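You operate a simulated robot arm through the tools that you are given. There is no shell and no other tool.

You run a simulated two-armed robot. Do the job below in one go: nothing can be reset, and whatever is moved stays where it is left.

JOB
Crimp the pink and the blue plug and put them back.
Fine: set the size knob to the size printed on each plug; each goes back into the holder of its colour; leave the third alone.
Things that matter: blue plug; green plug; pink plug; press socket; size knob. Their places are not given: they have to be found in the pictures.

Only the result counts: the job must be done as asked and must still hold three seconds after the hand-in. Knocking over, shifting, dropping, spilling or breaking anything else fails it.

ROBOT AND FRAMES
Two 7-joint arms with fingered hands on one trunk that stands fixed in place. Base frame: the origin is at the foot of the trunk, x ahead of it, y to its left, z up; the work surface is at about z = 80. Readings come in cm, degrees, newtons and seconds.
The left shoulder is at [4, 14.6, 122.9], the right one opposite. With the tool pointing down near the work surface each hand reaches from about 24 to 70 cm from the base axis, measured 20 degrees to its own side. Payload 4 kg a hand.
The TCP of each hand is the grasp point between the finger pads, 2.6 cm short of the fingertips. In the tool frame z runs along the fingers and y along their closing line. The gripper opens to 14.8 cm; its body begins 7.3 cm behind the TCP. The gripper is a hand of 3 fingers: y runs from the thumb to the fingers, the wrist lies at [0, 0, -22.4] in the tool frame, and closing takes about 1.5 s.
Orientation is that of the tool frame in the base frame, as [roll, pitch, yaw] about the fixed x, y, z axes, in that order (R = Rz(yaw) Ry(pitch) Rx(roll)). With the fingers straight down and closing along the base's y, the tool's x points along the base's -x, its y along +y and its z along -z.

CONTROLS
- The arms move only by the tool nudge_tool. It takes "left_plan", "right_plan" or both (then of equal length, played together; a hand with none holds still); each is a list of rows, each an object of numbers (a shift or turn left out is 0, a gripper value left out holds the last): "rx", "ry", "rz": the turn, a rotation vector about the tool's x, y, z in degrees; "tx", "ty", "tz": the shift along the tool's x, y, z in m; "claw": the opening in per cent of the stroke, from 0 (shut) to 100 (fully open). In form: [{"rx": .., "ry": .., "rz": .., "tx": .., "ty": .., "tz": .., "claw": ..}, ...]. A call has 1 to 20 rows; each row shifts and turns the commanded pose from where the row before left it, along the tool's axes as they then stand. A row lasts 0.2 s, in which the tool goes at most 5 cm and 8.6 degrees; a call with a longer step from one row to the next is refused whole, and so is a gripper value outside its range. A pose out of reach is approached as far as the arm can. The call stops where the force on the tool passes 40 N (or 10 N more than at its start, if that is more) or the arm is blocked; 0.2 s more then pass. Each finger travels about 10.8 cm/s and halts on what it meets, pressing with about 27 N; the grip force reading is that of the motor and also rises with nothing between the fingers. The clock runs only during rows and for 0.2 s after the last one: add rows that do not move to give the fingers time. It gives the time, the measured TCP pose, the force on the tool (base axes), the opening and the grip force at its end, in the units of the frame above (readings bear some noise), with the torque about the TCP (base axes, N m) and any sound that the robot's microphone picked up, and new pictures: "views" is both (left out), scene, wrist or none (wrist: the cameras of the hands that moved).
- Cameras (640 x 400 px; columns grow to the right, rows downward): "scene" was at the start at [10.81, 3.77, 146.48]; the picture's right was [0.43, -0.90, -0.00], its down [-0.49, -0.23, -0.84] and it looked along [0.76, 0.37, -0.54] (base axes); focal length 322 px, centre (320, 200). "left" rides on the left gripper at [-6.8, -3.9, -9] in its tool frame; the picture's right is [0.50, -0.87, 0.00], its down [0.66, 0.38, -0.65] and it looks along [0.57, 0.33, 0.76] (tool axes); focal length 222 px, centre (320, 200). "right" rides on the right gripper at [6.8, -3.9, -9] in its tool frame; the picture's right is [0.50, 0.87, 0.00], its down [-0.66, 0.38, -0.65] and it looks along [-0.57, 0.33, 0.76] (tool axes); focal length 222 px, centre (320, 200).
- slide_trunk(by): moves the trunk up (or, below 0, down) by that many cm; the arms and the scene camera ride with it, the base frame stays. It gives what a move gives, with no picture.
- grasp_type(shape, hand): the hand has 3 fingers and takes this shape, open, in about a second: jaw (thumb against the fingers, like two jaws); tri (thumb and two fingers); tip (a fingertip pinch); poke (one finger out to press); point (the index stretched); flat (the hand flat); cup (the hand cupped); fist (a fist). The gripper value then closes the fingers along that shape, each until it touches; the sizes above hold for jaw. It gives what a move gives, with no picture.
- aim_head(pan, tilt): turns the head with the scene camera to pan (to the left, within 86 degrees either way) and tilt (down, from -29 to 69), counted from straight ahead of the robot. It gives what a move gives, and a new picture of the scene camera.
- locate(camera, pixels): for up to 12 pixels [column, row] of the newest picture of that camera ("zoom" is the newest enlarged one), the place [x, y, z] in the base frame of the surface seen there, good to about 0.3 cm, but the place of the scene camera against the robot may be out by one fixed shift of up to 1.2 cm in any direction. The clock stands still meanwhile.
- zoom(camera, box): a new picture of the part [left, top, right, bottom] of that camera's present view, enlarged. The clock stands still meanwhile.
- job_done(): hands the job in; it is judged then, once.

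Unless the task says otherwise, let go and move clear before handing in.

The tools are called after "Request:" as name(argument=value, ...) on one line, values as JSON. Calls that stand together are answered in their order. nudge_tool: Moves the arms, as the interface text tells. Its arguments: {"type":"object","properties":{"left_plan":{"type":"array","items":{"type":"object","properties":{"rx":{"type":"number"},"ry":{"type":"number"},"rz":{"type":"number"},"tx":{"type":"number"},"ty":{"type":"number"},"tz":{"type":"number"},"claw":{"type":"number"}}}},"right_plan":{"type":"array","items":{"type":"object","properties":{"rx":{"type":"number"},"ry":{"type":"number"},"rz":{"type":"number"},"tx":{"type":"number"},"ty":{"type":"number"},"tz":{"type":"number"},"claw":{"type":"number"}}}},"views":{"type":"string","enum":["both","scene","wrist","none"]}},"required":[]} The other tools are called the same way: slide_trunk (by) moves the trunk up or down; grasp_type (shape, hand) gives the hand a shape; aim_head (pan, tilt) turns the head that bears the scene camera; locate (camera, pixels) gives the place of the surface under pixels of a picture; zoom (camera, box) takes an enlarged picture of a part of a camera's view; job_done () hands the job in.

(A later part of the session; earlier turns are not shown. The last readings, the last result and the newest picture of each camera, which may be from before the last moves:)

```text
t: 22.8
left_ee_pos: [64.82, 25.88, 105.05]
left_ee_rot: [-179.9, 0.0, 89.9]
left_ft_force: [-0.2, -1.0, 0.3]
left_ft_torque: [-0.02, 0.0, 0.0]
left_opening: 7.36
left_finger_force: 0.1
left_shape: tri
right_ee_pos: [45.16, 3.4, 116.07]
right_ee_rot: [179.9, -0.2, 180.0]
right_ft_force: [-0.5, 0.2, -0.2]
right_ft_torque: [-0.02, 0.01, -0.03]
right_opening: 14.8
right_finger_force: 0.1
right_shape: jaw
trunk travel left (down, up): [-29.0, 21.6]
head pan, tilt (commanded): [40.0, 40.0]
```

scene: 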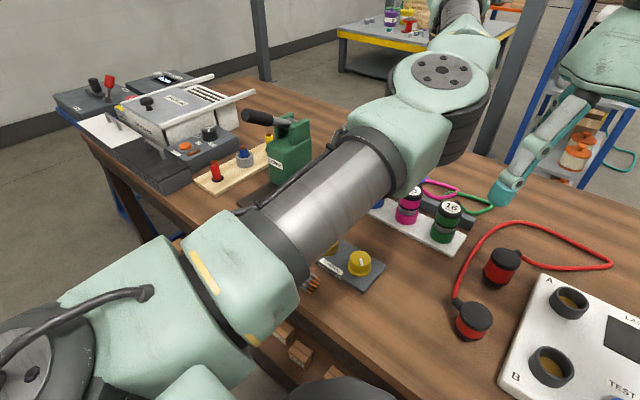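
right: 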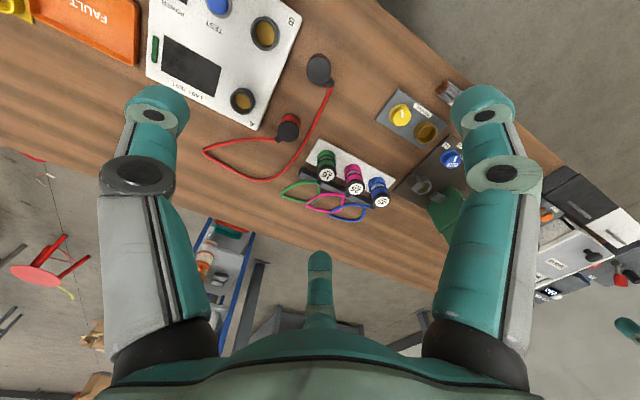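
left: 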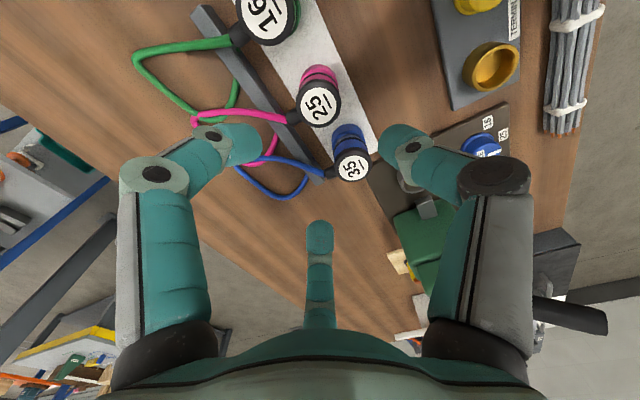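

Pink is centred between the fingers' closing area. I shift 2 mm and descend to about 4 cm above the grip height for a check.

Request:
nudge_tool(left_plan=[{"tx": -0.0017, "ty": 0.002, "tz": 0.03}, {"tz": 0.04}, {"tz": 0.03}, {"tz": 0.02}, {}], views="both")

```text
t: 24.0
left_ee_pos: [64.94, 25.61, 93.14]
left_ee_rot: [-179.9, -0.1, 89.9]
left_ft_force: [-0.1, 0.1, -0.5]
left_ft_torque: [-0.01, 0.02, -0.02]
left_opening: 7.36
left_finger_force: 0.1
left_shape: tri
right_ee_pos: [44.99, 3.44, 116.17]
right_ee_rot: [180.0, -0.1, -180.0]
right_ft_force: [0.2, 0.1, -0.1]
right_ft_torque: [0.02, 0.07, 0.01]
right_opening: 14.77
right_finger_force: 0.2
right_shape: jaw
trunk travel left (down, up): [-29.0, 21.6]
head pan, tilt (commanded): [40.0, 40.0]
```

scene: 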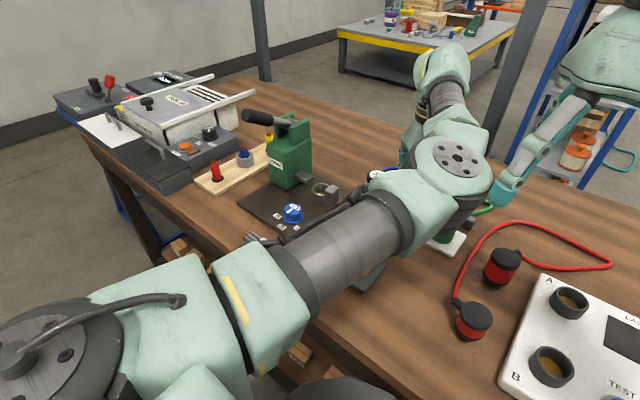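
left: 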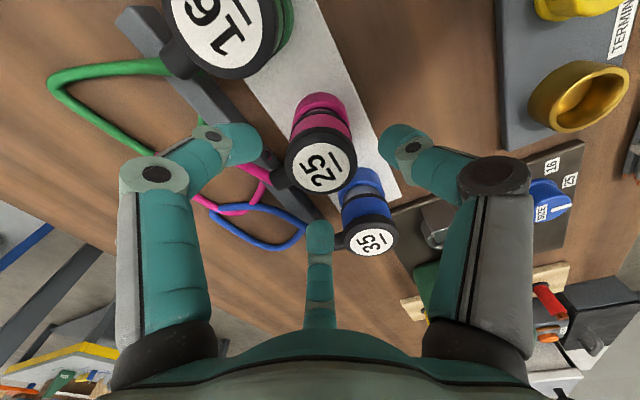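

Pink sits between the fingers and nothing touches. The left elbow at (460,160) in the head view looks close to the idle right hand, so I move the right hand 15 cm away to its own side.

Request:
nudge_tool(right_plan=[{"ty": -0.03}, {"ty": -0.03}, {"ty": -0.03}, {"ty": -0.03}, {"ty": -0.03}, {}], views="scene")

```text
t: 25.4
left_ee_pos: [64.85, 25.67, 93.07]
left_ee_rot: [-180.0, 0.0, 89.9]
left_ft_force: [0.4, -0.5, 0.8]
left_ft_torque: [-0.02, 0.02, 0.0]
left_opening: 7.35
left_finger_force: 0.1
left_shape: tri
right_ee_pos: [45.04, -11.54, 116.13]
right_ee_rot: [180.0, -0.1, -180.0]
right_ft_force: [0.1, -0.6, 0.1]
right_ft_torque: [0.0, 0.02, 0.01]
right_opening: 14.79
right_finger_force: 0.0
right_shape: jaw
trunk travel left (down, up): [-29.0, 21.6]
head pan, tilt (commanded): [40.0, 40.0]
```

scene: 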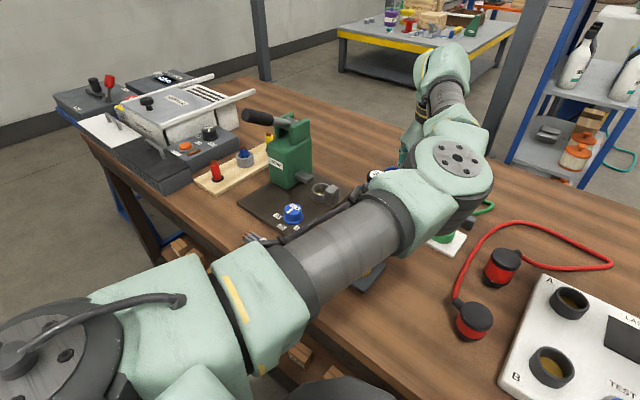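

The right hand is clear. I go down to TCP z≈89.2 so the fingertips meet pink's coloured body, and look before closing.

Request:
nudge_tool(left_plan=[{"ty": 0.001, "tz": 0.02}, {"tz": 0.012}, {"tz": 0.007}, {}], views="wrist")

```text
t: 26.4
left_ee_pos: [65.16, 25.65, 89.23]
left_ee_rot: [-179.9, 0.0, 89.9]
left_ft_force: [0.4, 0.2, -0.4]
left_ft_torque: [-0.01, -0.02, 0.03]
left_opening: 7.34
left_finger_force: 0.1
left_shape: tri
right_ee_pos: [44.98, -11.63, 115.98]
right_ee_rot: [-180.0, -0.1, -180.0]
right_ft_force: [-0.5, -0.2, -0.1]
right_ft_torque: [-0.01, -0.01, -0.02]
right_opening: 14.81
right_finger_force: 0.1
right_shape: jaw
trunk travel left (down, up): [-29.0, 21.6]
head pan, tilt (commanded): [40.0, 40.0]
```

left: 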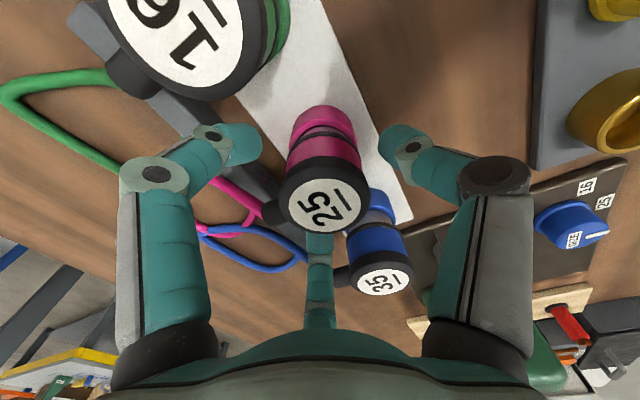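

The tips straddle pink's coloured body at (325,150), with the cord and nub between the rear fingers. I close slowly.

Request:
nudge_tool(left_plan=[{"claw": 42}, {"claw": 36}, {"claw": 28}, {"claw": 20}, {}, {}, {}], views="wrist")

```text
t: 28.0
left_ee_pos: [65.09, 25.77, 89.1]
left_ee_rot: [-179.8, 0.0, 89.9]
left_ft_force: [-0.6, -0.1, -0.7]
left_ft_torque: [0.0, 0.03, -0.03]
left_opening: 4.12
left_finger_force: 26.6
left_shape: tri
right_ee_pos: [45.06, -11.62, 116.08]
right_ee_rot: [179.9, -0.1, -179.9]
right_ft_force: [0.5, 0.1, -0.4]
right_ft_torque: [0.01, -0.03, 0.02]
right_opening: 14.79
right_finger_force: 0.0
right_shape: jaw
trunk travel left (down, up): [-29.0, 21.6]
head pan, tilt (commanded): [40.0, 40.0]
```

left: 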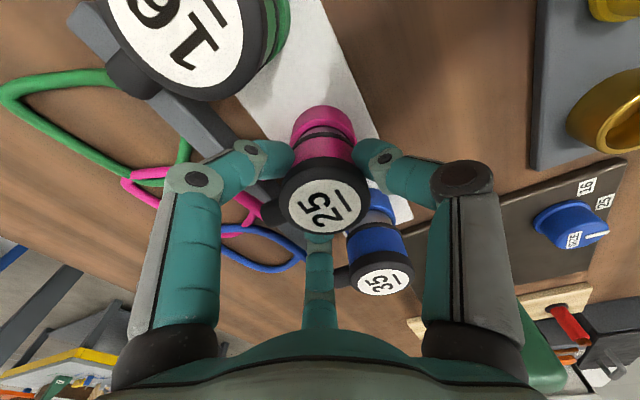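

Pink is gripped (opening 4.12 cm, 26.6 N) with little side force. I lift it straight up.

Request:
nudge_tool(left_plan=[{"tz": -0.01}, {"tz": -0.015}, {"tz": -0.02}, {"tz": -0.02}, {"tz": -0.02}, {}], views="both")

```text
t: 29.4
left_ee_pos: [65.03, 25.63, 97.69]
left_ee_rot: [-179.9, -0.1, 89.9]
left_ft_force: [0.3, 0.4, -0.9]
left_ft_torque: [-0.02, 0.05, -0.01]
left_opening: 4.15
left_finger_force: 27.2
left_shape: tri
right_ee_pos: [45.09, -11.62, 115.99]
right_ee_rot: [-180.0, -0.2, -180.0]
right_ft_force: [-0.3, 1.2, 0.0]
right_ft_torque: [0.03, -0.02, -0.02]
right_opening: 14.8
right_finger_force: 0.1
right_shape: jaw
trunk travel left (down, up): [-29.0, 21.6]
head pan, tilt (commanded): [40.0, 40.0]
```

scene: 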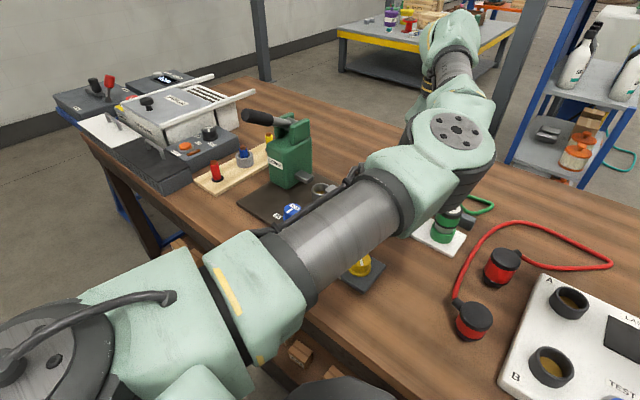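
left: 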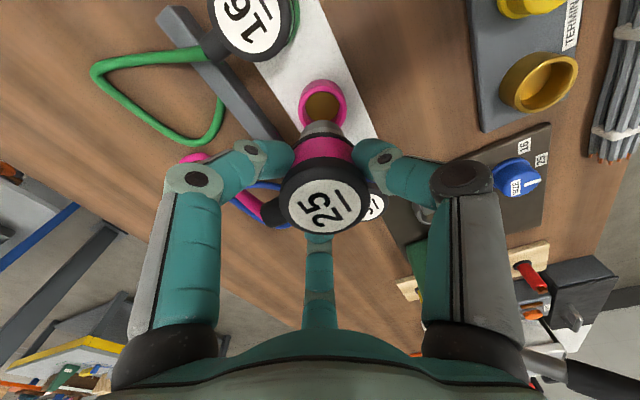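

Pink is out; its holder ring is visible empty below at (322,105). I raise it further, then carry it toward the socket above blue, in a first stage, watching the cord force.

Request:
nudge_tool(left_plan=[{"tz": -0.025}, {"tz": -0.025}, {"tx": 0.0355, "ty": -0.01125}, {"tx": 0.0355, "ty": -0.01125}, {"tx": 0.0355, "ty": -0.01125}, {}], views="both")

```text
t: 30.8
left_ee_pos: [61.89, 36.25, 102.64]
left_ee_rot: [-179.9, -0.1, 89.8]
left_ft_force: [-0.1, -0.2, -0.8]
left_ft_torque: [0.0, 0.03, -0.03]
left_opening: 4.12
left_finger_force: 27.2
left_shape: tri
right_ee_pos: [45.22, -11.69, 116.09]
right_ee_rot: [179.9, -0.1, -179.8]
right_ft_force: [-0.1, -0.1, -0.8]
right_ft_torque: [-0.01, -0.01, 0.05]
right_opening: 14.79
right_finger_force: 0.1
right_shape: jaw
trunk travel left (down, up): [-29.0, 21.6]
head pan, tilt (commanded): [40.0, 40.0]
```

scene: 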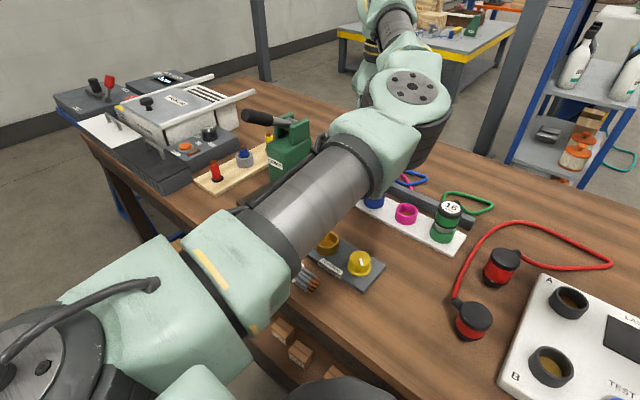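
left: 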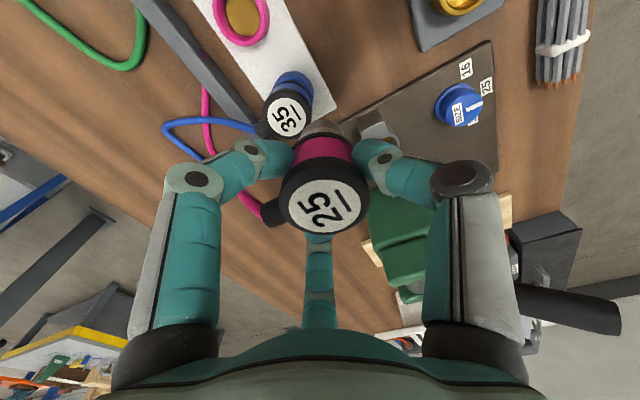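

No cord force and blue is undisturbed. I complete the move over the socket and turn 30° so no finger points at the press body.

Request:
nudge_tool(left_plan=[{"tx": 0.0355, "ty": -0.01125}, {"tx": 0.0355, "ty": -0.01125}, {"tx": 0.0355, "ty": -0.01125}, {"rz": 7.5}, {"rz": 7.5}, {"rz": 7.5}, {"rz": 7.5}, {}], views="both")

```text
t: 32.6
left_ee_pos: [58.43, 47.01, 102.77]
left_ee_rot: [-179.9, 0.0, 59.7]
left_ft_force: [-0.2, 0.1, -1.5]
left_ft_torque: [-0.02, -0.03, -0.03]
left_opening: 4.13
left_finger_force: 27.1
left_shape: tri
right_ee_pos: [45.03, -11.55, 116.09]
right_ee_rot: [179.9, 0.0, 180.0]
right_ft_force: [0.7, -0.4, 0.4]
right_ft_torque: [0.0, 0.0, -0.04]
right_opening: 14.78
right_finger_force: 0.2
right_shape: jaw
trunk travel left (down, up): [-29.0, 21.6]
head pan, tilt (commanded): [40.0, 40.0]
```

scene: 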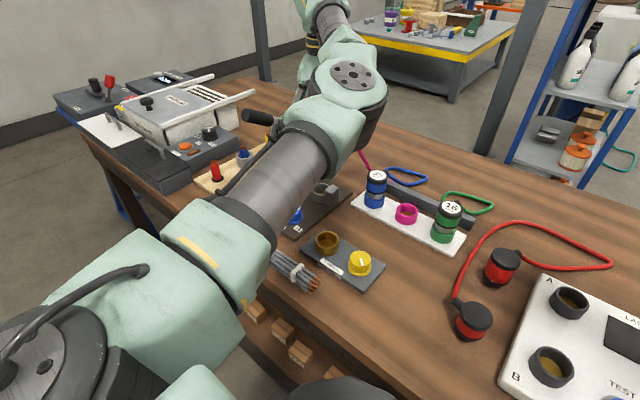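
left: 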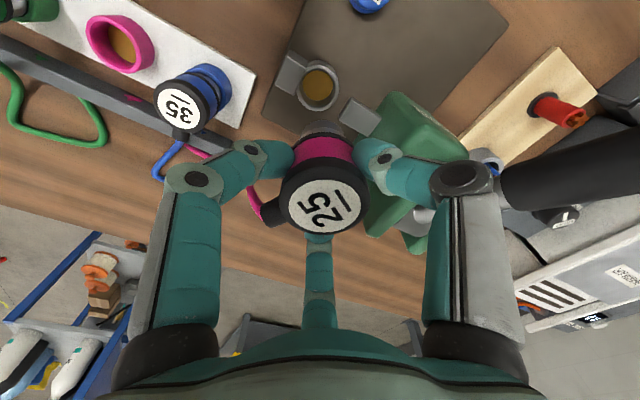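

Clear view: socket ring at (318,85), ram at (360,118), anvil at (292,73), and the empty pink holder at (122,43). I zoom to compute the socket centre.

Request:
zoom(camera="left", box=[256, 40, 384, 120])

Request:
locate(camera="zoom", pixels=[[310, 110], [225, 225], [400, 225], [310, 335], [300, 220], [175, 165], [530, 390], [310, 295], [255, 260], [375, 220]])

Request:
zoom(camera="left", box=[72, 0, 232, 100])

```text
5.00 times, centred on (320, 80) of left
```

zoom: 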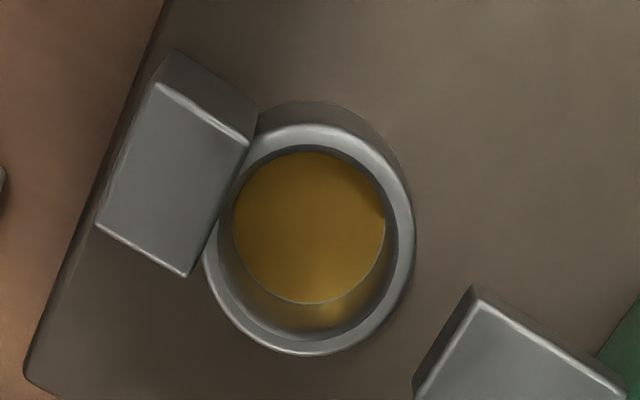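

```text
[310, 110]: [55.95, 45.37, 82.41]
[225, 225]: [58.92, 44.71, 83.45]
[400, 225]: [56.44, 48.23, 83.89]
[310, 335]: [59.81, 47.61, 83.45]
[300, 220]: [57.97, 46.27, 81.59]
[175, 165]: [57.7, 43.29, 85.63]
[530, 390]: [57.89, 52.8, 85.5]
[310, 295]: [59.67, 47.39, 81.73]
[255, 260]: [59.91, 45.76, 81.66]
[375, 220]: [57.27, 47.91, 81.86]
```

```text
4.00 times, centred on (152, 50) of left
```

zoom: 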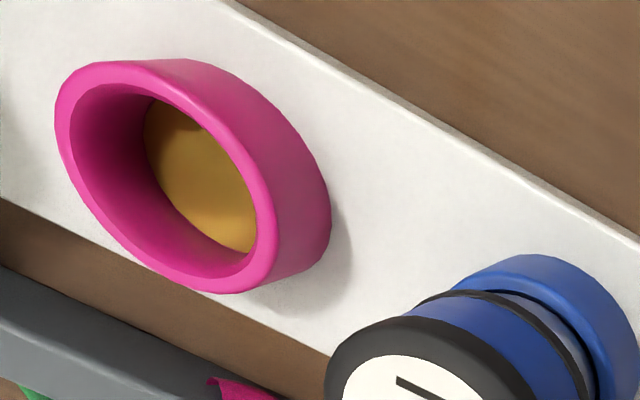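

The socket centre computes to (57.95,46.35) (the same method puts the empty pink holder at (64.96,25.66), agreeing with the known spot). The anvil top is z≈85.6. I shift by (−0.5,−0.65) cm and descend to just above the ring.

Request:
nudge_tool(left_plan=[{"tx": -0.0081, "ty": -0.0008}, {"tz": 0.025}, {"tz": 0.025}, {"tz": 0.025}, {"tz": 0.015}, {}], views="both")

Request:
zoom(camera="left", box=[240, 80, 400, 180])

```text
t: 34.0
left_ee_pos: [57.92, 46.26, 93.53]
left_ee_rot: [-180.0, 0.0, 59.8]
left_ft_force: [0.5, 0.2, -1.2]
left_ft_torque: [-0.03, -0.01, 0.02]
left_opening: 4.11
left_finger_force: 26.5
left_shape: tri
right_ee_pos: [45.09, -11.75, 116.08]
right_ee_rot: [179.9, -0.1, -180.0]
right_ft_force: [-0.2, -1.3, 0.7]
right_ft_torque: [0.02, 0.0, 0.03]
right_opening: 14.78
right_finger_force: 0.1
right_shape: jaw
trunk travel left (down, up): [-29.0, 21.6]
head pan, tilt (commanded): [40.0, 40.0]
```

scene: 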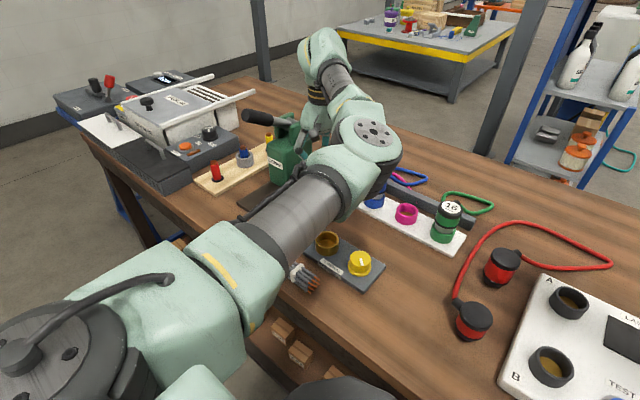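
left: 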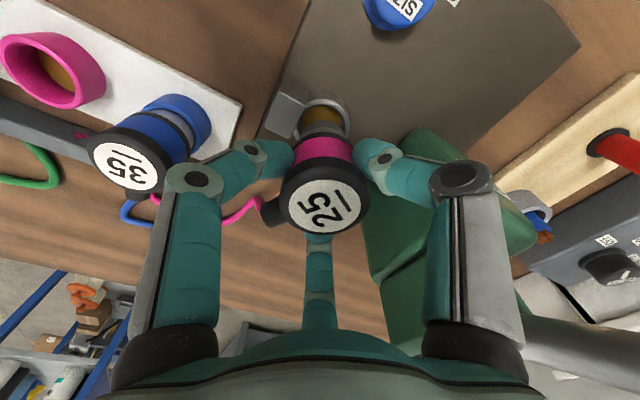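

```text
4.00 times, centred on (320, 130) of left
```

zoom: 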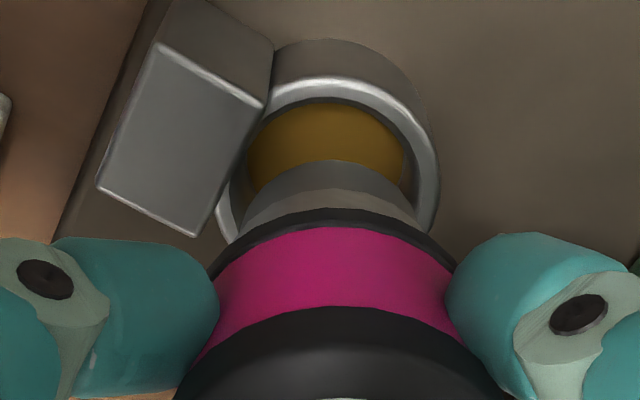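

The steel shaft of pink is lined up with the socket ring (shaft centre ≈(330), ring centre ≈(327) in the zoom). I lower it into the socket slowly.

Request:
nudge_tool(left_plan=[{"tz": 0.01}, {"tz": 0.008}, {"tz": 0.006}, {}], views="wrist")

Request:
zoom(camera="left", box=[240, 80, 400, 180])

```text
t: 35.0
left_ee_pos: [57.95, 46.43, 91.2]
left_ee_rot: [-179.9, 0.0, 59.8]
left_ft_force: [0.7, 0.6, -1.3]
left_ft_torque: [-0.03, 0.0, 0.0]
left_opening: 4.12
left_finger_force: 26.9
left_shape: tri
right_ee_pos: [45.0, -11.67, 116.04]
right_ee_rot: [-179.9, -0.2, -180.0]
right_ft_force: [-0.1, -0.3, -1.2]
right_ft_torque: [-0.02, -0.02, 0.0]
right_opening: 14.82
right_finger_force: 0.1
right_shape: jaw
trunk travel left (down, up): [-29.0, 21.6]
head pan, tilt (commanded): [40.0, 40.0]
```

left: 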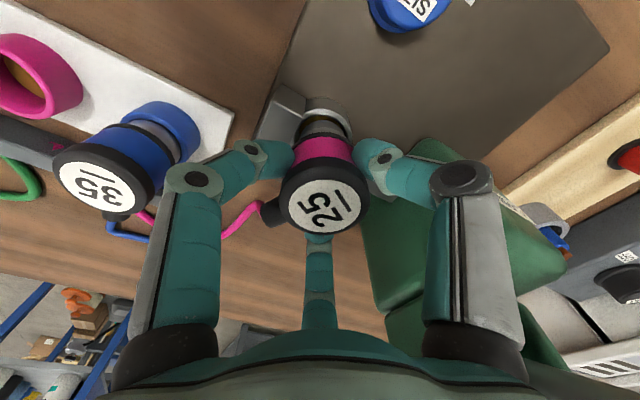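

```text
4.00 times, centred on (320, 130) of left
```

zoom: 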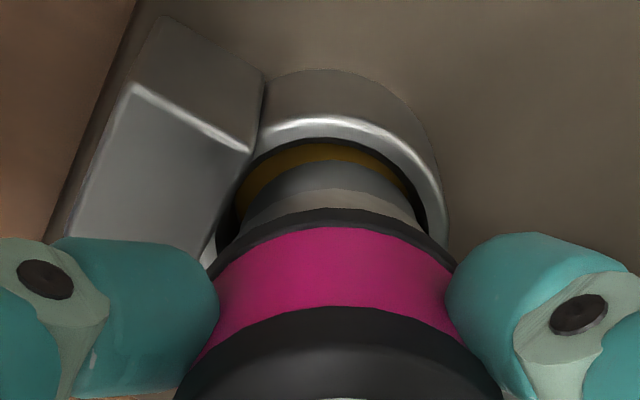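

The shaft is entering the ring evenly. I continue down the last two centimetres.

Request:
nudge_tool(left_plan=[{"tz": 0.006}, {"tz": 0.005}, {"tz": 0.004}, {"tz": 0.003}, {}], views="wrist")

Request:
zoom(camera="left", box=[240, 80, 400, 180])

```text
t: 36.2
left_ee_pos: [58.02, 46.29, 89.42]
left_ee_rot: [-179.9, 0.0, 59.8]
left_ft_force: [0.0, -0.5, -0.3]
left_ft_torque: [-0.02, 0.01, 0.0]
left_opening: 4.12
left_finger_force: 27.2
left_shape: tri
right_ee_pos: [45.04, -11.56, 116.02]
right_ee_rot: [179.9, 0.0, -180.0]
right_ft_force: [-0.1, 0.4, -0.6]
right_ft_torque: [0.0, 0.01, 0.0]
right_opening: 14.79
right_finger_force: 0.0
right_shape: jaw
trunk travel left (down, up): [-29.0, 21.6]
head pan, tilt (commanded): [40.0, 40.0]
```

left: 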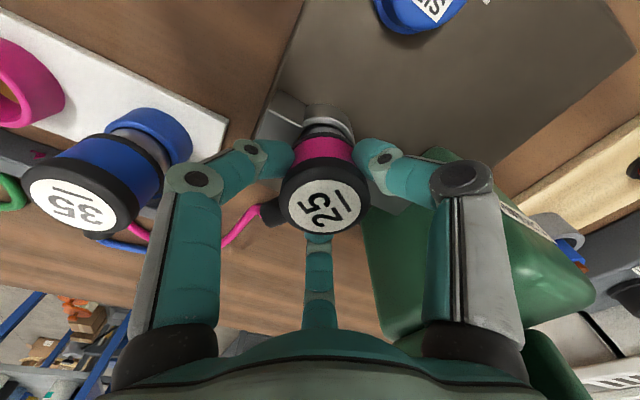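

```text
4.00 times, centred on (320, 130) of left
```

zoom: 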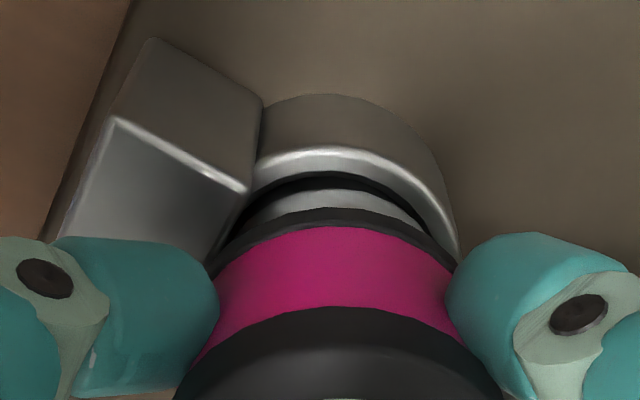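

The plug is inside the ring with no side load. I feel downward in small steps for the seat.

Request:
nudge_tool(left_plan=[{"tz": 0.002}, {"tz": 0.002}, {"tz": 0.001}, {}], views="none")

```text
t: 37.2
left_ee_pos: [57.9, 46.36, 89.15]
left_ee_rot: [-180.0, -0.1, 60.0]
left_ft_force: [1.4, 0.6, 16.0]
left_ft_torque: [0.08, -0.08, -0.03]
left_opening: 4.18
left_finger_force: 27.3
left_shape: tri
right_ee_pos: [44.94, -11.74, 116.14]
right_ee_rot: [179.9, -0.1, -179.9]
right_ft_force: [-0.2, -0.4, -0.6]
right_ft_torque: [-0.01, -0.01, -0.01]
right_opening: 14.76
right_finger_force: 0.1
right_shape: jaw
trunk travel left (down, up): [-29.0, 21.6]
head pan, tilt (commanded): [40.0, 40.0]
```

It seats: 16 N upward at TCP z≈89.15, the same height as in the holder. I open the fingers and rise straight up.

Request:
nudge_tool(left_plan=[{"tz": -0.0015}, {"claw": 35}, {"claw": 42}, {"claw": 50}, {}, {}], views="wrist")

```text
t: 38.6
left_ee_pos: [57.8, 46.29, 89.07]
left_ee_rot: [-179.9, 0.0, 59.8]
left_ft_force: [-0.5, -0.4, 0.7]
left_ft_torque: [-0.03, -0.02, -0.03]
left_opening: 7.33
left_finger_force: 0.1
left_shape: tri
right_ee_pos: [45.13, -11.7, 116.03]
right_ee_rot: [180.0, -0.2, 179.9]
right_ft_force: [-0.2, 0.8, 0.1]
right_ft_torque: [0.02, 0.0, -0.01]
right_opening: 14.8
right_finger_force: 0.1
right_shape: jaw
trunk travel left (down, up): [-29.0, 21.6]
head pan, tilt (commanded): [40.0, 40.0]
```

left: 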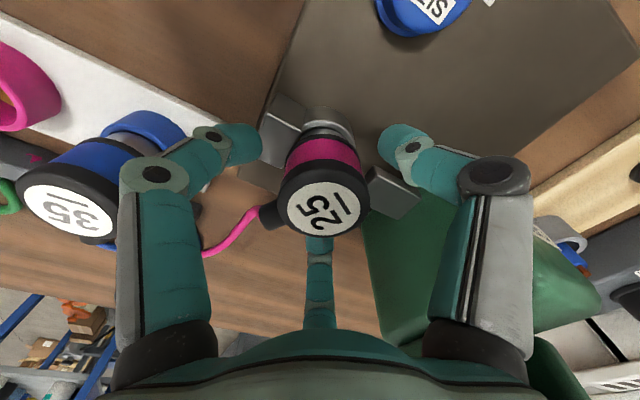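

Pink stands in the socket on its own with the fingers open. I lift away 7 cm and check that it stays.

Request:
nudge_tool(left_plan=[{"tz": -0.01}, {"tz": -0.02}, {"tz": -0.02}, {"tz": -0.02}, {}], views="wrist")

Request:
slide_trunk(by=11)

Request:
nudge_tool(left_plan=[{}], views="both")

```text
t: 39.8
left_ee_pos: [57.87, 46.3, 96.16]
left_ee_rot: [-179.9, 0.0, 59.9]
left_ft_force: [-0.5, -0.3, -0.2]
left_ft_torque: [0.0, 0.01, 0.01]
left_opening: 7.34
left_finger_force: 0.0
left_shape: tri
right_ee_pos: [45.07, -11.67, 116.03]
right_ee_rot: [-180.0, -0.1, -179.9]
right_ft_force: [0.8, -0.2, 0.4]
right_ft_torque: [-0.02, 0.05, 0.03]
right_opening: 14.81
right_finger_force: 0.1
right_shape: jaw
trunk travel left (down, up): [-29.0, 21.6]
head pan, tilt (commanded): [40.0, 40.0]
```

left: 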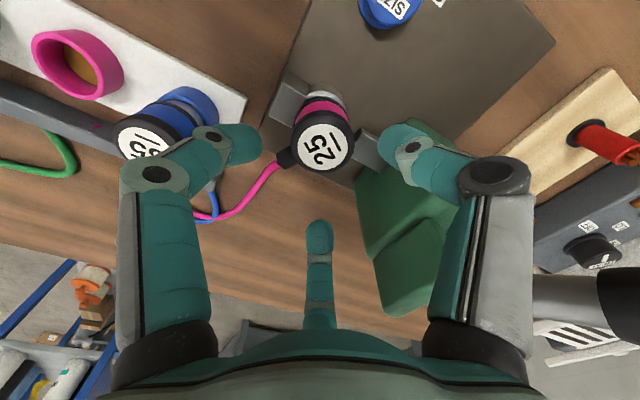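

```text
t: 41.2
left_ee_pos: [57.91, 46.25, 107.04]
left_ee_rot: [-179.9, 0.0, 59.9]
left_ft_force: [0.1, 0.6, 0.4]
left_ft_torque: [0.02, -0.01, 0.03]
left_opening: 7.33
left_finger_force: 0.0
left_shape: tri
right_ee_pos: [44.99, -11.56, 127.02]
right_ee_rot: [-180.0, -0.1, -180.0]
right_ft_force: [0.1, -1.5, -0.3]
right_ft_torque: [0.01, 0.01, -0.01]
right_opening: 14.79
right_finger_force: 0.1
right_shape: jaw
trunk travel left (down, up): [-40.0, 10.6]
head pan, tilt (commanded): [40.0, 40.0]
```

```text
t: 41.6
left_ee_pos: [57.81, 46.31, 106.82]
left_ee_rot: [-179.9, 0.0, 59.9]
left_ft_force: [0.3, -0.4, 0.1]
left_ft_torque: [0.03, 0.02, 0.01]
left_opening: 7.35
left_finger_force: 0.1
left_shape: tri
right_ee_pos: [45.1, -11.66, 127.03]
right_ee_rot: [-179.9, -0.1, -180.0]
right_ft_force: [0.0, 0.5, 0.0]
right_ft_torque: [0.03, 0.02, -0.01]
right_opening: 14.78
right_finger_force: 0.0
right_shape: jaw
trunk travel left (down, up): [-40.0, 10.6]
head pan, tilt (commanded): [40.0, 40.0]
```

scene: 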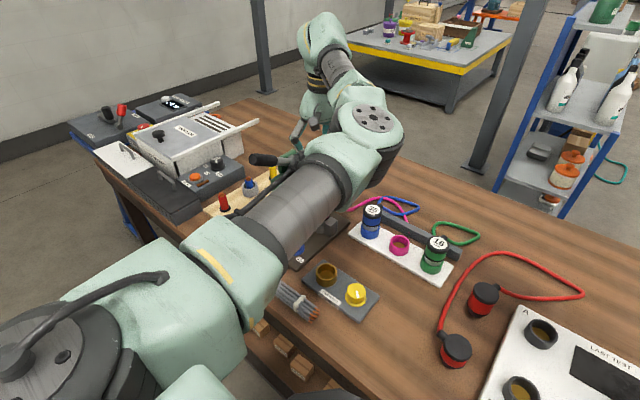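
left: 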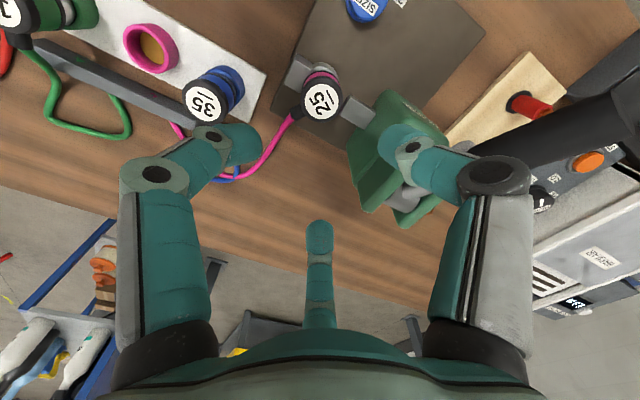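

Pink stands upright in the socket at (322,98). Now for the lever: I raise the hand, move above the black handle, closing the fingers into a blunt pusher.

Request:
nudge_tool(left_plan=[{"tz": -0.04}, {"tz": -0.04}, {"tz": -0.04}, {"tx": 0.0118, "ty": -0.03545, "claw": 30}, {"tx": 0.0118, "ty": -0.03545}, {"tx": 0.0118, "ty": -0.03545}, {"tx": 0.0118, "ty": -0.03545, "claw": 5}, {}, {}, {}], views="both")

```text
t: 43.8
left_ee_pos: [47.85, 57.75, 118.85]
left_ee_rot: [-179.9, 0.0, 59.9]
left_ft_force: [0.3, 0.2, 0.0]
left_ft_torque: [0.0, -0.03, 0.0]
left_opening: 0.78
left_finger_force: 0.1
left_shape: tri
right_ee_pos: [45.0, -11.58, 127.03]
right_ee_rot: [180.0, -0.1, 180.0]
right_ft_force: [-0.8, 0.1, 0.1]
right_ft_torque: [0.01, -0.02, -0.02]
right_opening: 14.77
right_finger_force: 0.0
right_shape: jaw
trunk travel left (down, up): [-40.0, 10.6]
head pan, tilt (commanded): [40.0, 40.0]
```

scene: 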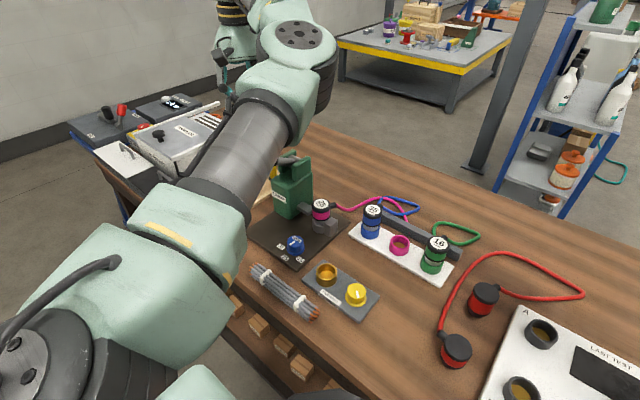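
left: 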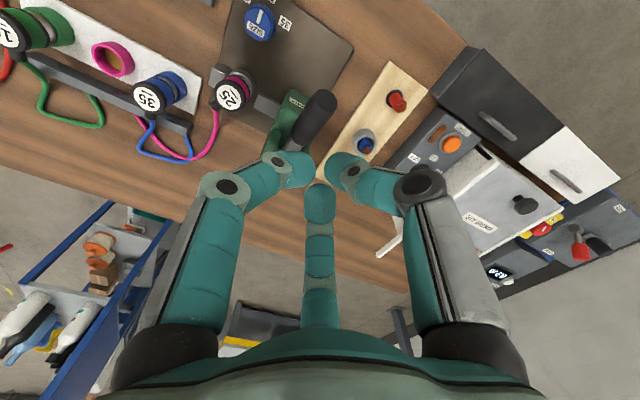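

The lever's black end is visible at (322,98) just ahead of the closed fingertips. I zoom and locate along it.

Request:
zoom(camera="left", box=[240, 60, 400, 160])

Request:
locate(camera="zoom", pixels=[[330, 140], [310, 190], [280, 235], [255, 280], [230, 320], [360, 150], [300, 160], [325, 215], [165, 120], [200, 240]])

```text
4.00 times, centred on (320, 110) of left
```

zoom: 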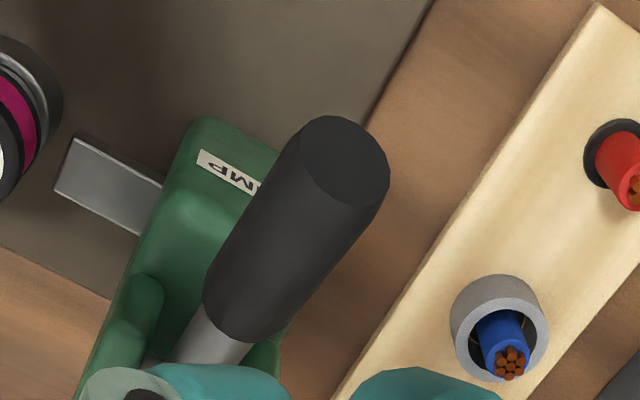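

```text
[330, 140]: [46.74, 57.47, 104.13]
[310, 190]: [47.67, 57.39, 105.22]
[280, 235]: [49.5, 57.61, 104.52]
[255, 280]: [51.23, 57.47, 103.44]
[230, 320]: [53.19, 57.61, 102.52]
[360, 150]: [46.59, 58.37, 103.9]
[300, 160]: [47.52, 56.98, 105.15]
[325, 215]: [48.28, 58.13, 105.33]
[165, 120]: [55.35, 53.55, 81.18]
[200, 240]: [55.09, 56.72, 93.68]
```

The handle's top runs from (47.7,57.4,105.2) to (53.2,57.6,102.5). I line up over (48.7,57.5) and descend to just above it.

Request:
nudge_tool(left_plan=[{"tx": 0.002, "ty": 0.0085}, {"tz": 0.03}, {"tz": 0.03}, {"tz": 0.025}, {"tz": 0.015}, {}], views="both")

```text
t: 45.2
left_ee_pos: [48.67, 57.38, 108.92]
left_ee_rot: [-179.9, 0.1, 59.7]
left_ft_force: [-0.2, 0.7, 0.0]
left_ft_torque: [0.0, 0.02, 0.0]
left_opening: 0.81
left_finger_force: 0.1
left_shape: tri
right_ee_pos: [45.1, -11.6, 126.95]
right_ee_rot: [180.0, -0.1, -180.0]
right_ft_force: [0.4, -0.7, -0.4]
right_ft_torque: [-0.01, -0.04, 0.01]
right_opening: 14.79
right_finger_force: 0.1
right_shape: jaw
trunk travel left (down, up): [-40.0, 10.6]
head pan, tilt (commanded): [40.0, 40.0]
```

scene: 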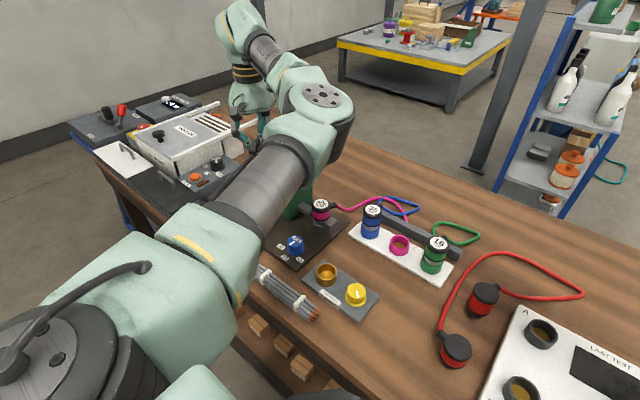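
left: 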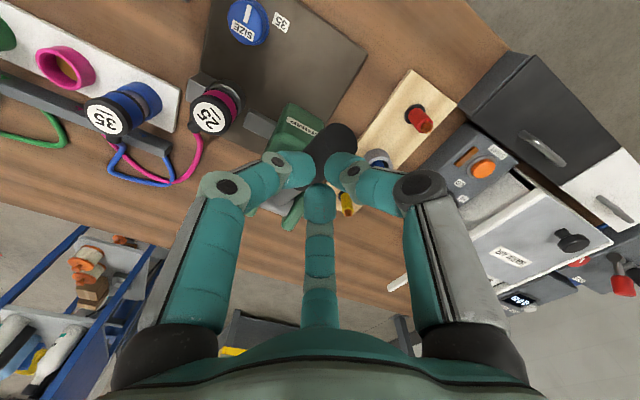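

The closed tips are directly above the handle. I press down gently and read the force.

Request:
nudge_tool(left_plan=[{"tz": 0.008}, {"tz": 0.008}, {"tz": 0.008}, {}], views="wrist")

```text
t: 46.2
left_ee_pos: [48.65, 57.33, 106.55]
left_ee_rot: [-179.9, 0.0, 59.8]
left_ft_force: [0.3, -1.2, 1.5]
left_ft_torque: [-0.01, 0.0, -0.02]
left_opening: 0.78
left_finger_force: 0.1
left_shape: tri
right_ee_pos: [45.06, -11.72, 127.01]
right_ee_rot: [179.9, 0.0, 179.9]
right_ft_force: [0.1, 0.5, 0.6]
right_ft_torque: [0.03, 0.02, 0.0]
right_opening: 14.8
right_finger_force: 0.1
right_shape: jaw
trunk travel left (down, up): [-40.0, 10.6]
head pan, tilt (commanded): [40.0, 40.0]
```

left: 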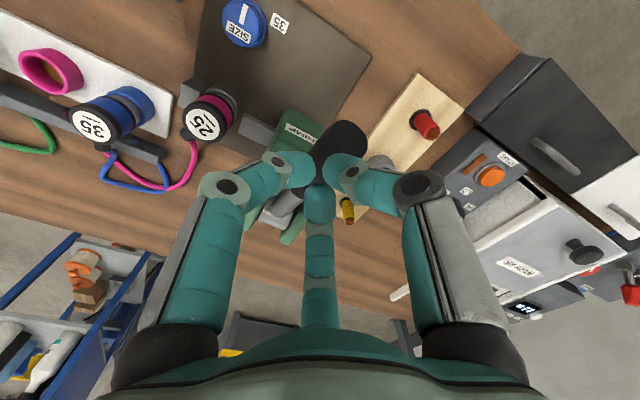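

Almost no force yet at z=106.5. I continue pressing down a few centimetres.

Request:
nudge_tool(left_plan=[{"tz": 0.008}, {"tz": 0.008}, {"tz": 0.008}, {"tz": 0.008}, {}], views="both")

```text
t: 47.4
left_ee_pos: [48.64, 57.18, 103.54]
left_ee_rot: [-179.9, -0.1, 59.9]
left_ft_force: [0.2, -0.2, 2.8]
left_ft_torque: [0.05, 0.05, 0.0]
left_opening: 0.75
left_finger_force: 0.1
left_shape: tri
right_ee_pos: [45.05, -11.73, 126.98]
right_ee_rot: [179.9, -0.1, -180.0]
right_ft_force: [-0.1, -0.5, 0.1]
right_ft_torque: [-0.02, -0.02, -0.02]
right_opening: 14.78
right_finger_force: 0.1
right_shape: jaw
trunk travel left (down, up): [-40.0, 10.6]
head pan, tilt (commanded): [40.0, 40.0]
```

scene: 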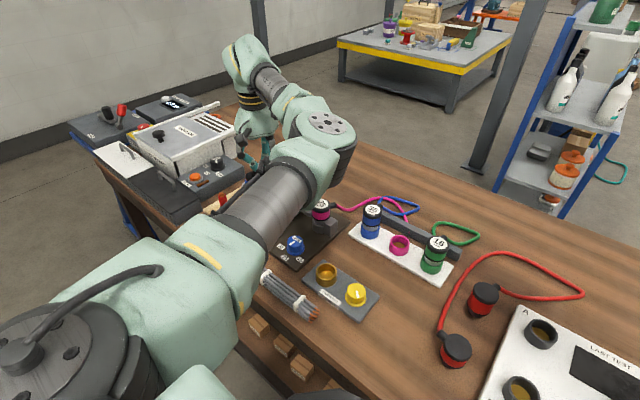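
left: 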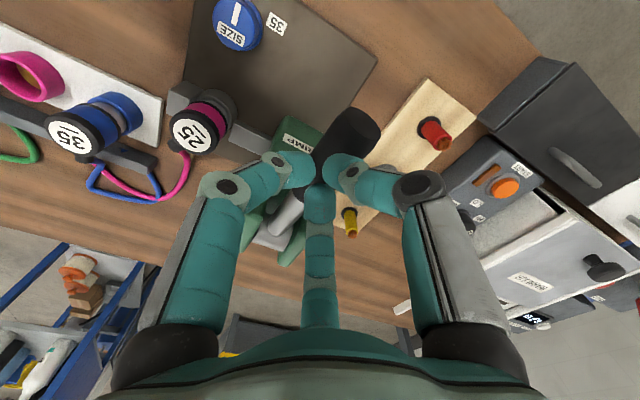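

The lever end keeps its place relative to the hand at (350,130), so it is swinging down with about 3 N. I continue, with a small correction in y.

Request:
nudge_tool(left_plan=[{"tx": 0.0017, "ty": -0.001, "tz": 0.008}, {"tz": 0.008}, {"tz": 0.008}, {"tz": 0.008}, {}], views="wrist")

```text
t: 48.6
left_ee_pos: [48.79, 57.37, 100.25]
left_ee_rot: [180.0, 0.0, 59.9]
left_ft_force: [0.4, 1.7, 5.0]
left_ft_torque: [0.06, 0.0, -0.02]
left_opening: 0.81
left_finger_force: 0.0
left_shape: tri
right_ee_pos: [44.97, -11.58, 127.08]
right_ee_rot: [179.9, 0.0, -179.9]
right_ft_force: [0.7, 0.3, -0.2]
right_ft_torque: [0.0, 0.0, -0.03]
right_opening: 14.81
right_finger_force: 0.2
right_shape: jaw
trunk travel left (down, up): [-40.0, 10.6]
head pan, tilt (commanded): [40.0, 40.0]
```

left: 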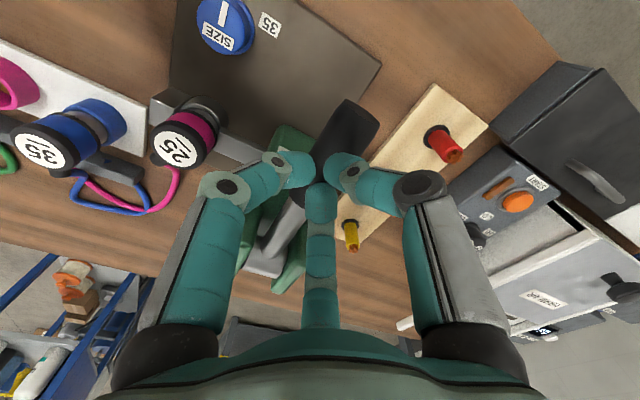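

Force rises gently to 5 N (spring-like) as the lever comes level. I keep pressing.

Request:
nudge_tool(left_plan=[{"tz": 0.008}, {"tz": 0.008}, {"tz": 0.008}, {"tz": 0.008}, {}], views="both")

```text
t: 49.8
left_ee_pos: [48.72, 57.31, 96.9]
left_ee_rot: [-179.9, 0.1, 59.8]
left_ft_force: [0.9, 0.1, 6.5]
left_ft_torque: [-0.01, -0.03, 0.02]
left_opening: 0.77
left_finger_force: 0.1
left_shape: tri
right_ee_pos: [45.05, -11.7, 126.95]
right_ee_rot: [180.0, 0.0, -180.0]
right_ft_force: [0.2, 0.8, -0.4]
right_ft_torque: [-0.02, 0.03, 0.01]
right_opening: 14.78
right_finger_force: 0.1
right_shape: jaw
trunk travel left (down, up): [-40.0, 10.6]
head pan, tilt (commanded): [40.0, 40.0]
```

scene: 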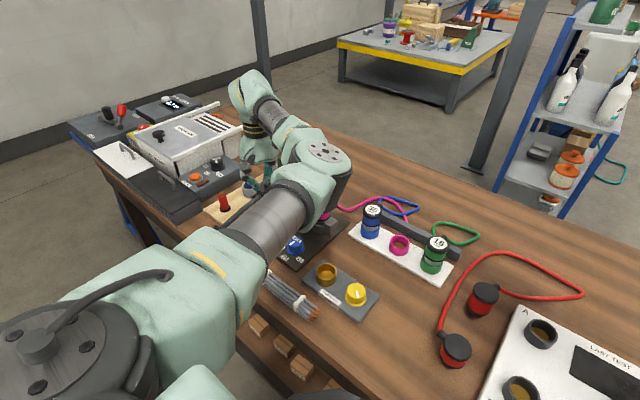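
left: 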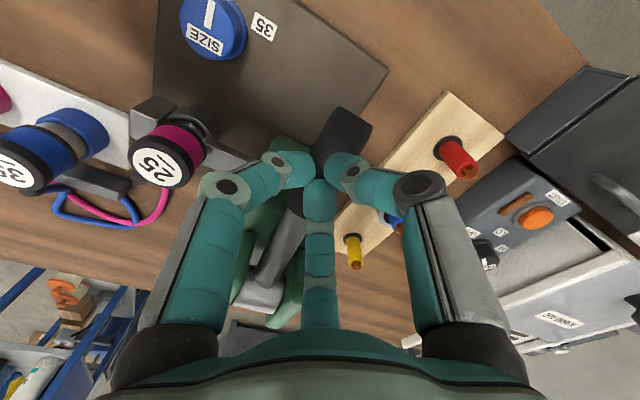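

The ram has closed on the plug at (225,155) and force is 6.5 N. I continue pressing, watching for the end stop or a sound.

Request:
nudge_tool(left_plan=[{"tz": 0.006}, {"tz": 0.006}, {"tz": 0.006}, {"tz": 0.006}, {}], views="wrist")

```text
t: 50.8
left_ee_pos: [48.59, 57.42, 95.63]
left_ee_rot: [-179.8, -0.6, 60.0]
left_ft_force: [-9.7, -9.0, 22.3]
left_ft_torque: [-0.15, 0.43, 0.02]
left_opening: 0.99
left_finger_force: 16.5
left_shape: tri
right_ee_pos: [44.75, -11.96, 127.04]
right_ee_rot: [179.8, 0.1, 179.9]
right_ft_force: [0.8, 0.3, -0.6]
right_ft_torque: [0.02, 0.0, -0.01]
right_opening: 14.79
right_finger_force: 0.0
right_shape: jaw
trunk travel left (down, up): [-40.0, 10.6]
head pan, tilt (commanded): [40.0, 40.0]
stopped in row 4 (left hand): the force on the tool passed its limit at 43 N (the readings are from after the stop); the commanded pose is now the measured one
```

left: 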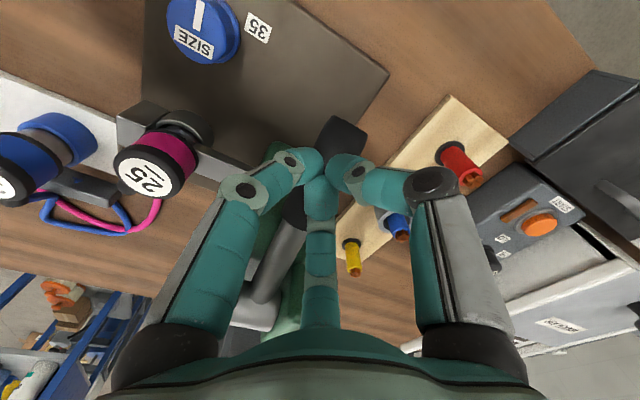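

The push stopped at 43 N with the lever roughly level-to-below. I zoom to see whether the ram has reached the plug.

Request:
zoom(camera="left", box=[90, 80, 378, 260])

Request:
zoom(camera="scene", box=[232, 160, 392, 260])

Request:
locate(camera="left", pixels=[[345, 125], [330, 140], [290, 230], [270, 270], [260, 290], [252, 318], [225, 165], [210, 155], [160, 145], [145, 178]])

```text
2.22 times, centred on (234, 170) of left
```

zoom: 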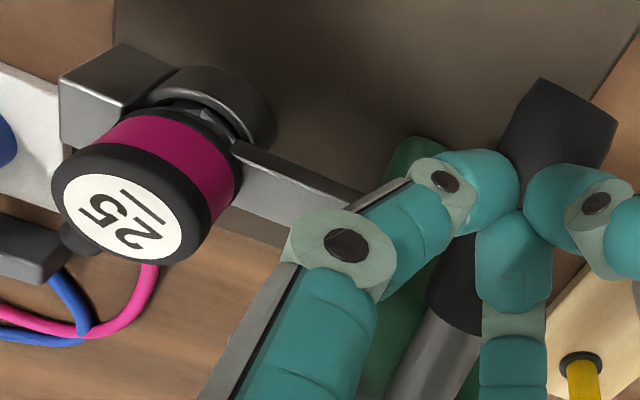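

```text
4.00 times, centred on (312, 210) of scene
```

zoom: 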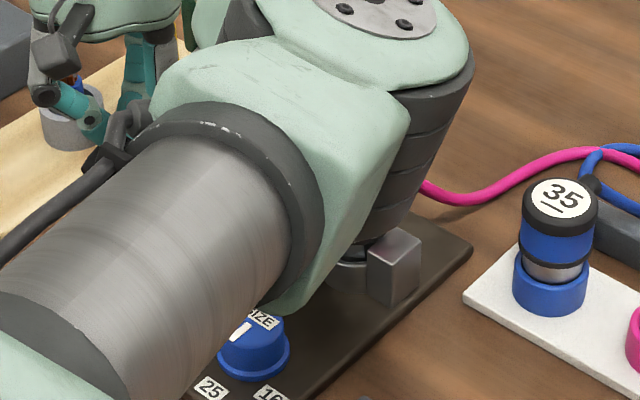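

```text
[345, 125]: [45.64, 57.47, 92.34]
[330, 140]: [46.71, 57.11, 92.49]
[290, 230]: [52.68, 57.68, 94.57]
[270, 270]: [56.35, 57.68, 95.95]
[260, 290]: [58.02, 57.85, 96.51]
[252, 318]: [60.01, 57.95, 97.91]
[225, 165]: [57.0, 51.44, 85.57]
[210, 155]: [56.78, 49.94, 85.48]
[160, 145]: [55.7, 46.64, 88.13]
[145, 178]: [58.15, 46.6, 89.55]
```

The ram tip (y≈48.6) is now against the plug and the lever has swung to about 20° below level. I press a little more in tiny steps to find whether it still moves or clicks.

Request:
nudge_tool(left_plan=[{"tz": 0.001}, {"tz": 0.001}, {"tz": 0.001}, {"tz": 0.001}, {"tz": 0.001}, {}], views="wrist")

```text
t: 51.7
left_ee_pos: [48.51, 57.34, 95.5]
left_ee_rot: [-179.8, -0.9, 59.9]
left_ft_force: [-12.7, -15.5, 26.0]
left_ft_torque: [-0.32, 0.37, 0.13]
left_opening: 0.86
left_finger_force: 26.6
left_shape: tri
right_ee_pos: [44.63, -12.06, 127.23]
right_ee_rot: [179.8, 0.1, 179.9]
right_ft_force: [0.0, -0.4, -0.2]
right_ft_torque: [0.03, 0.02, 0.02]
right_opening: 14.78
right_finger_force: 0.1
right_shape: jaw
trunk travel left (down, up): [-40.0, 10.6]
head pan, tilt (commanded): [40.0, 40.0]
stopped in row 4 (left hand): the force on the tool passed its limit at 42 N (the readings are from after the stop); the commanded pose is now the measured one
```

left: 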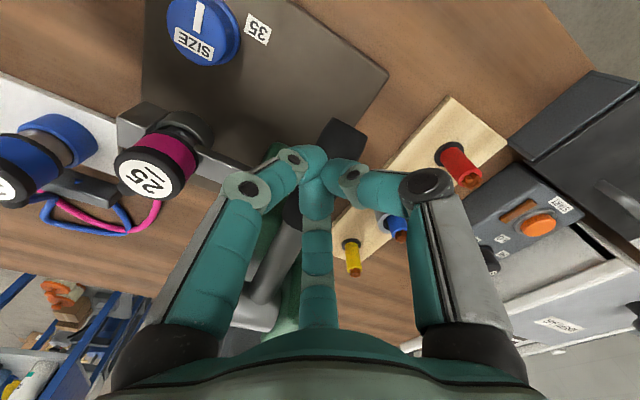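

The lever is against a hard stop after ~46° of travel (26° up to 20° down), with the ram on the plug. I ease off upward slowly and watch whether the lever springs back.

Request:
nudge_tool(left_plan=[{"tz": -0.006}, {"tz": -0.01}, {"tz": -0.01}, {"tz": -0.01}, {}], views="wrist")

```text
t: 52.9
left_ee_pos: [48.73, 57.58, 98.59]
left_ee_rot: [-180.0, -0.7, 60.3]
left_ft_force: [-1.8, -1.9, 4.6]
left_ft_torque: [-0.08, 0.07, 0.01]
left_opening: 0.75
left_finger_force: 27.1
left_shape: tri
right_ee_pos: [45.03, -11.79, 127.07]
right_ee_rot: [179.8, 0.0, -180.0]
right_ft_force: [-0.3, 0.3, 1.2]
right_ft_torque: [-0.01, -0.02, -0.02]
right_opening: 14.78
right_finger_force: 0.1
right_shape: jaw
trunk travel left (down, up): [-40.0, 10.6]
head pan, tilt (commanded): [40.0, 40.0]
```

left: 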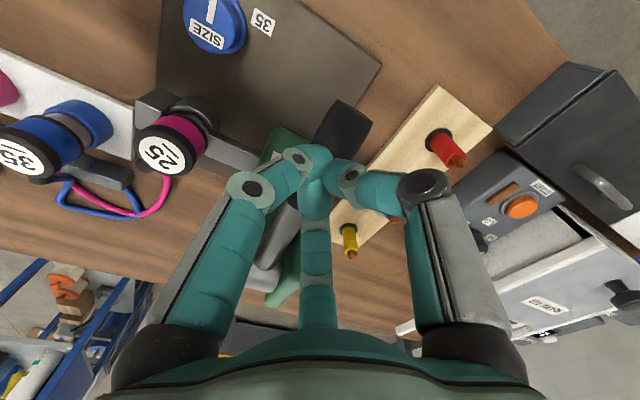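

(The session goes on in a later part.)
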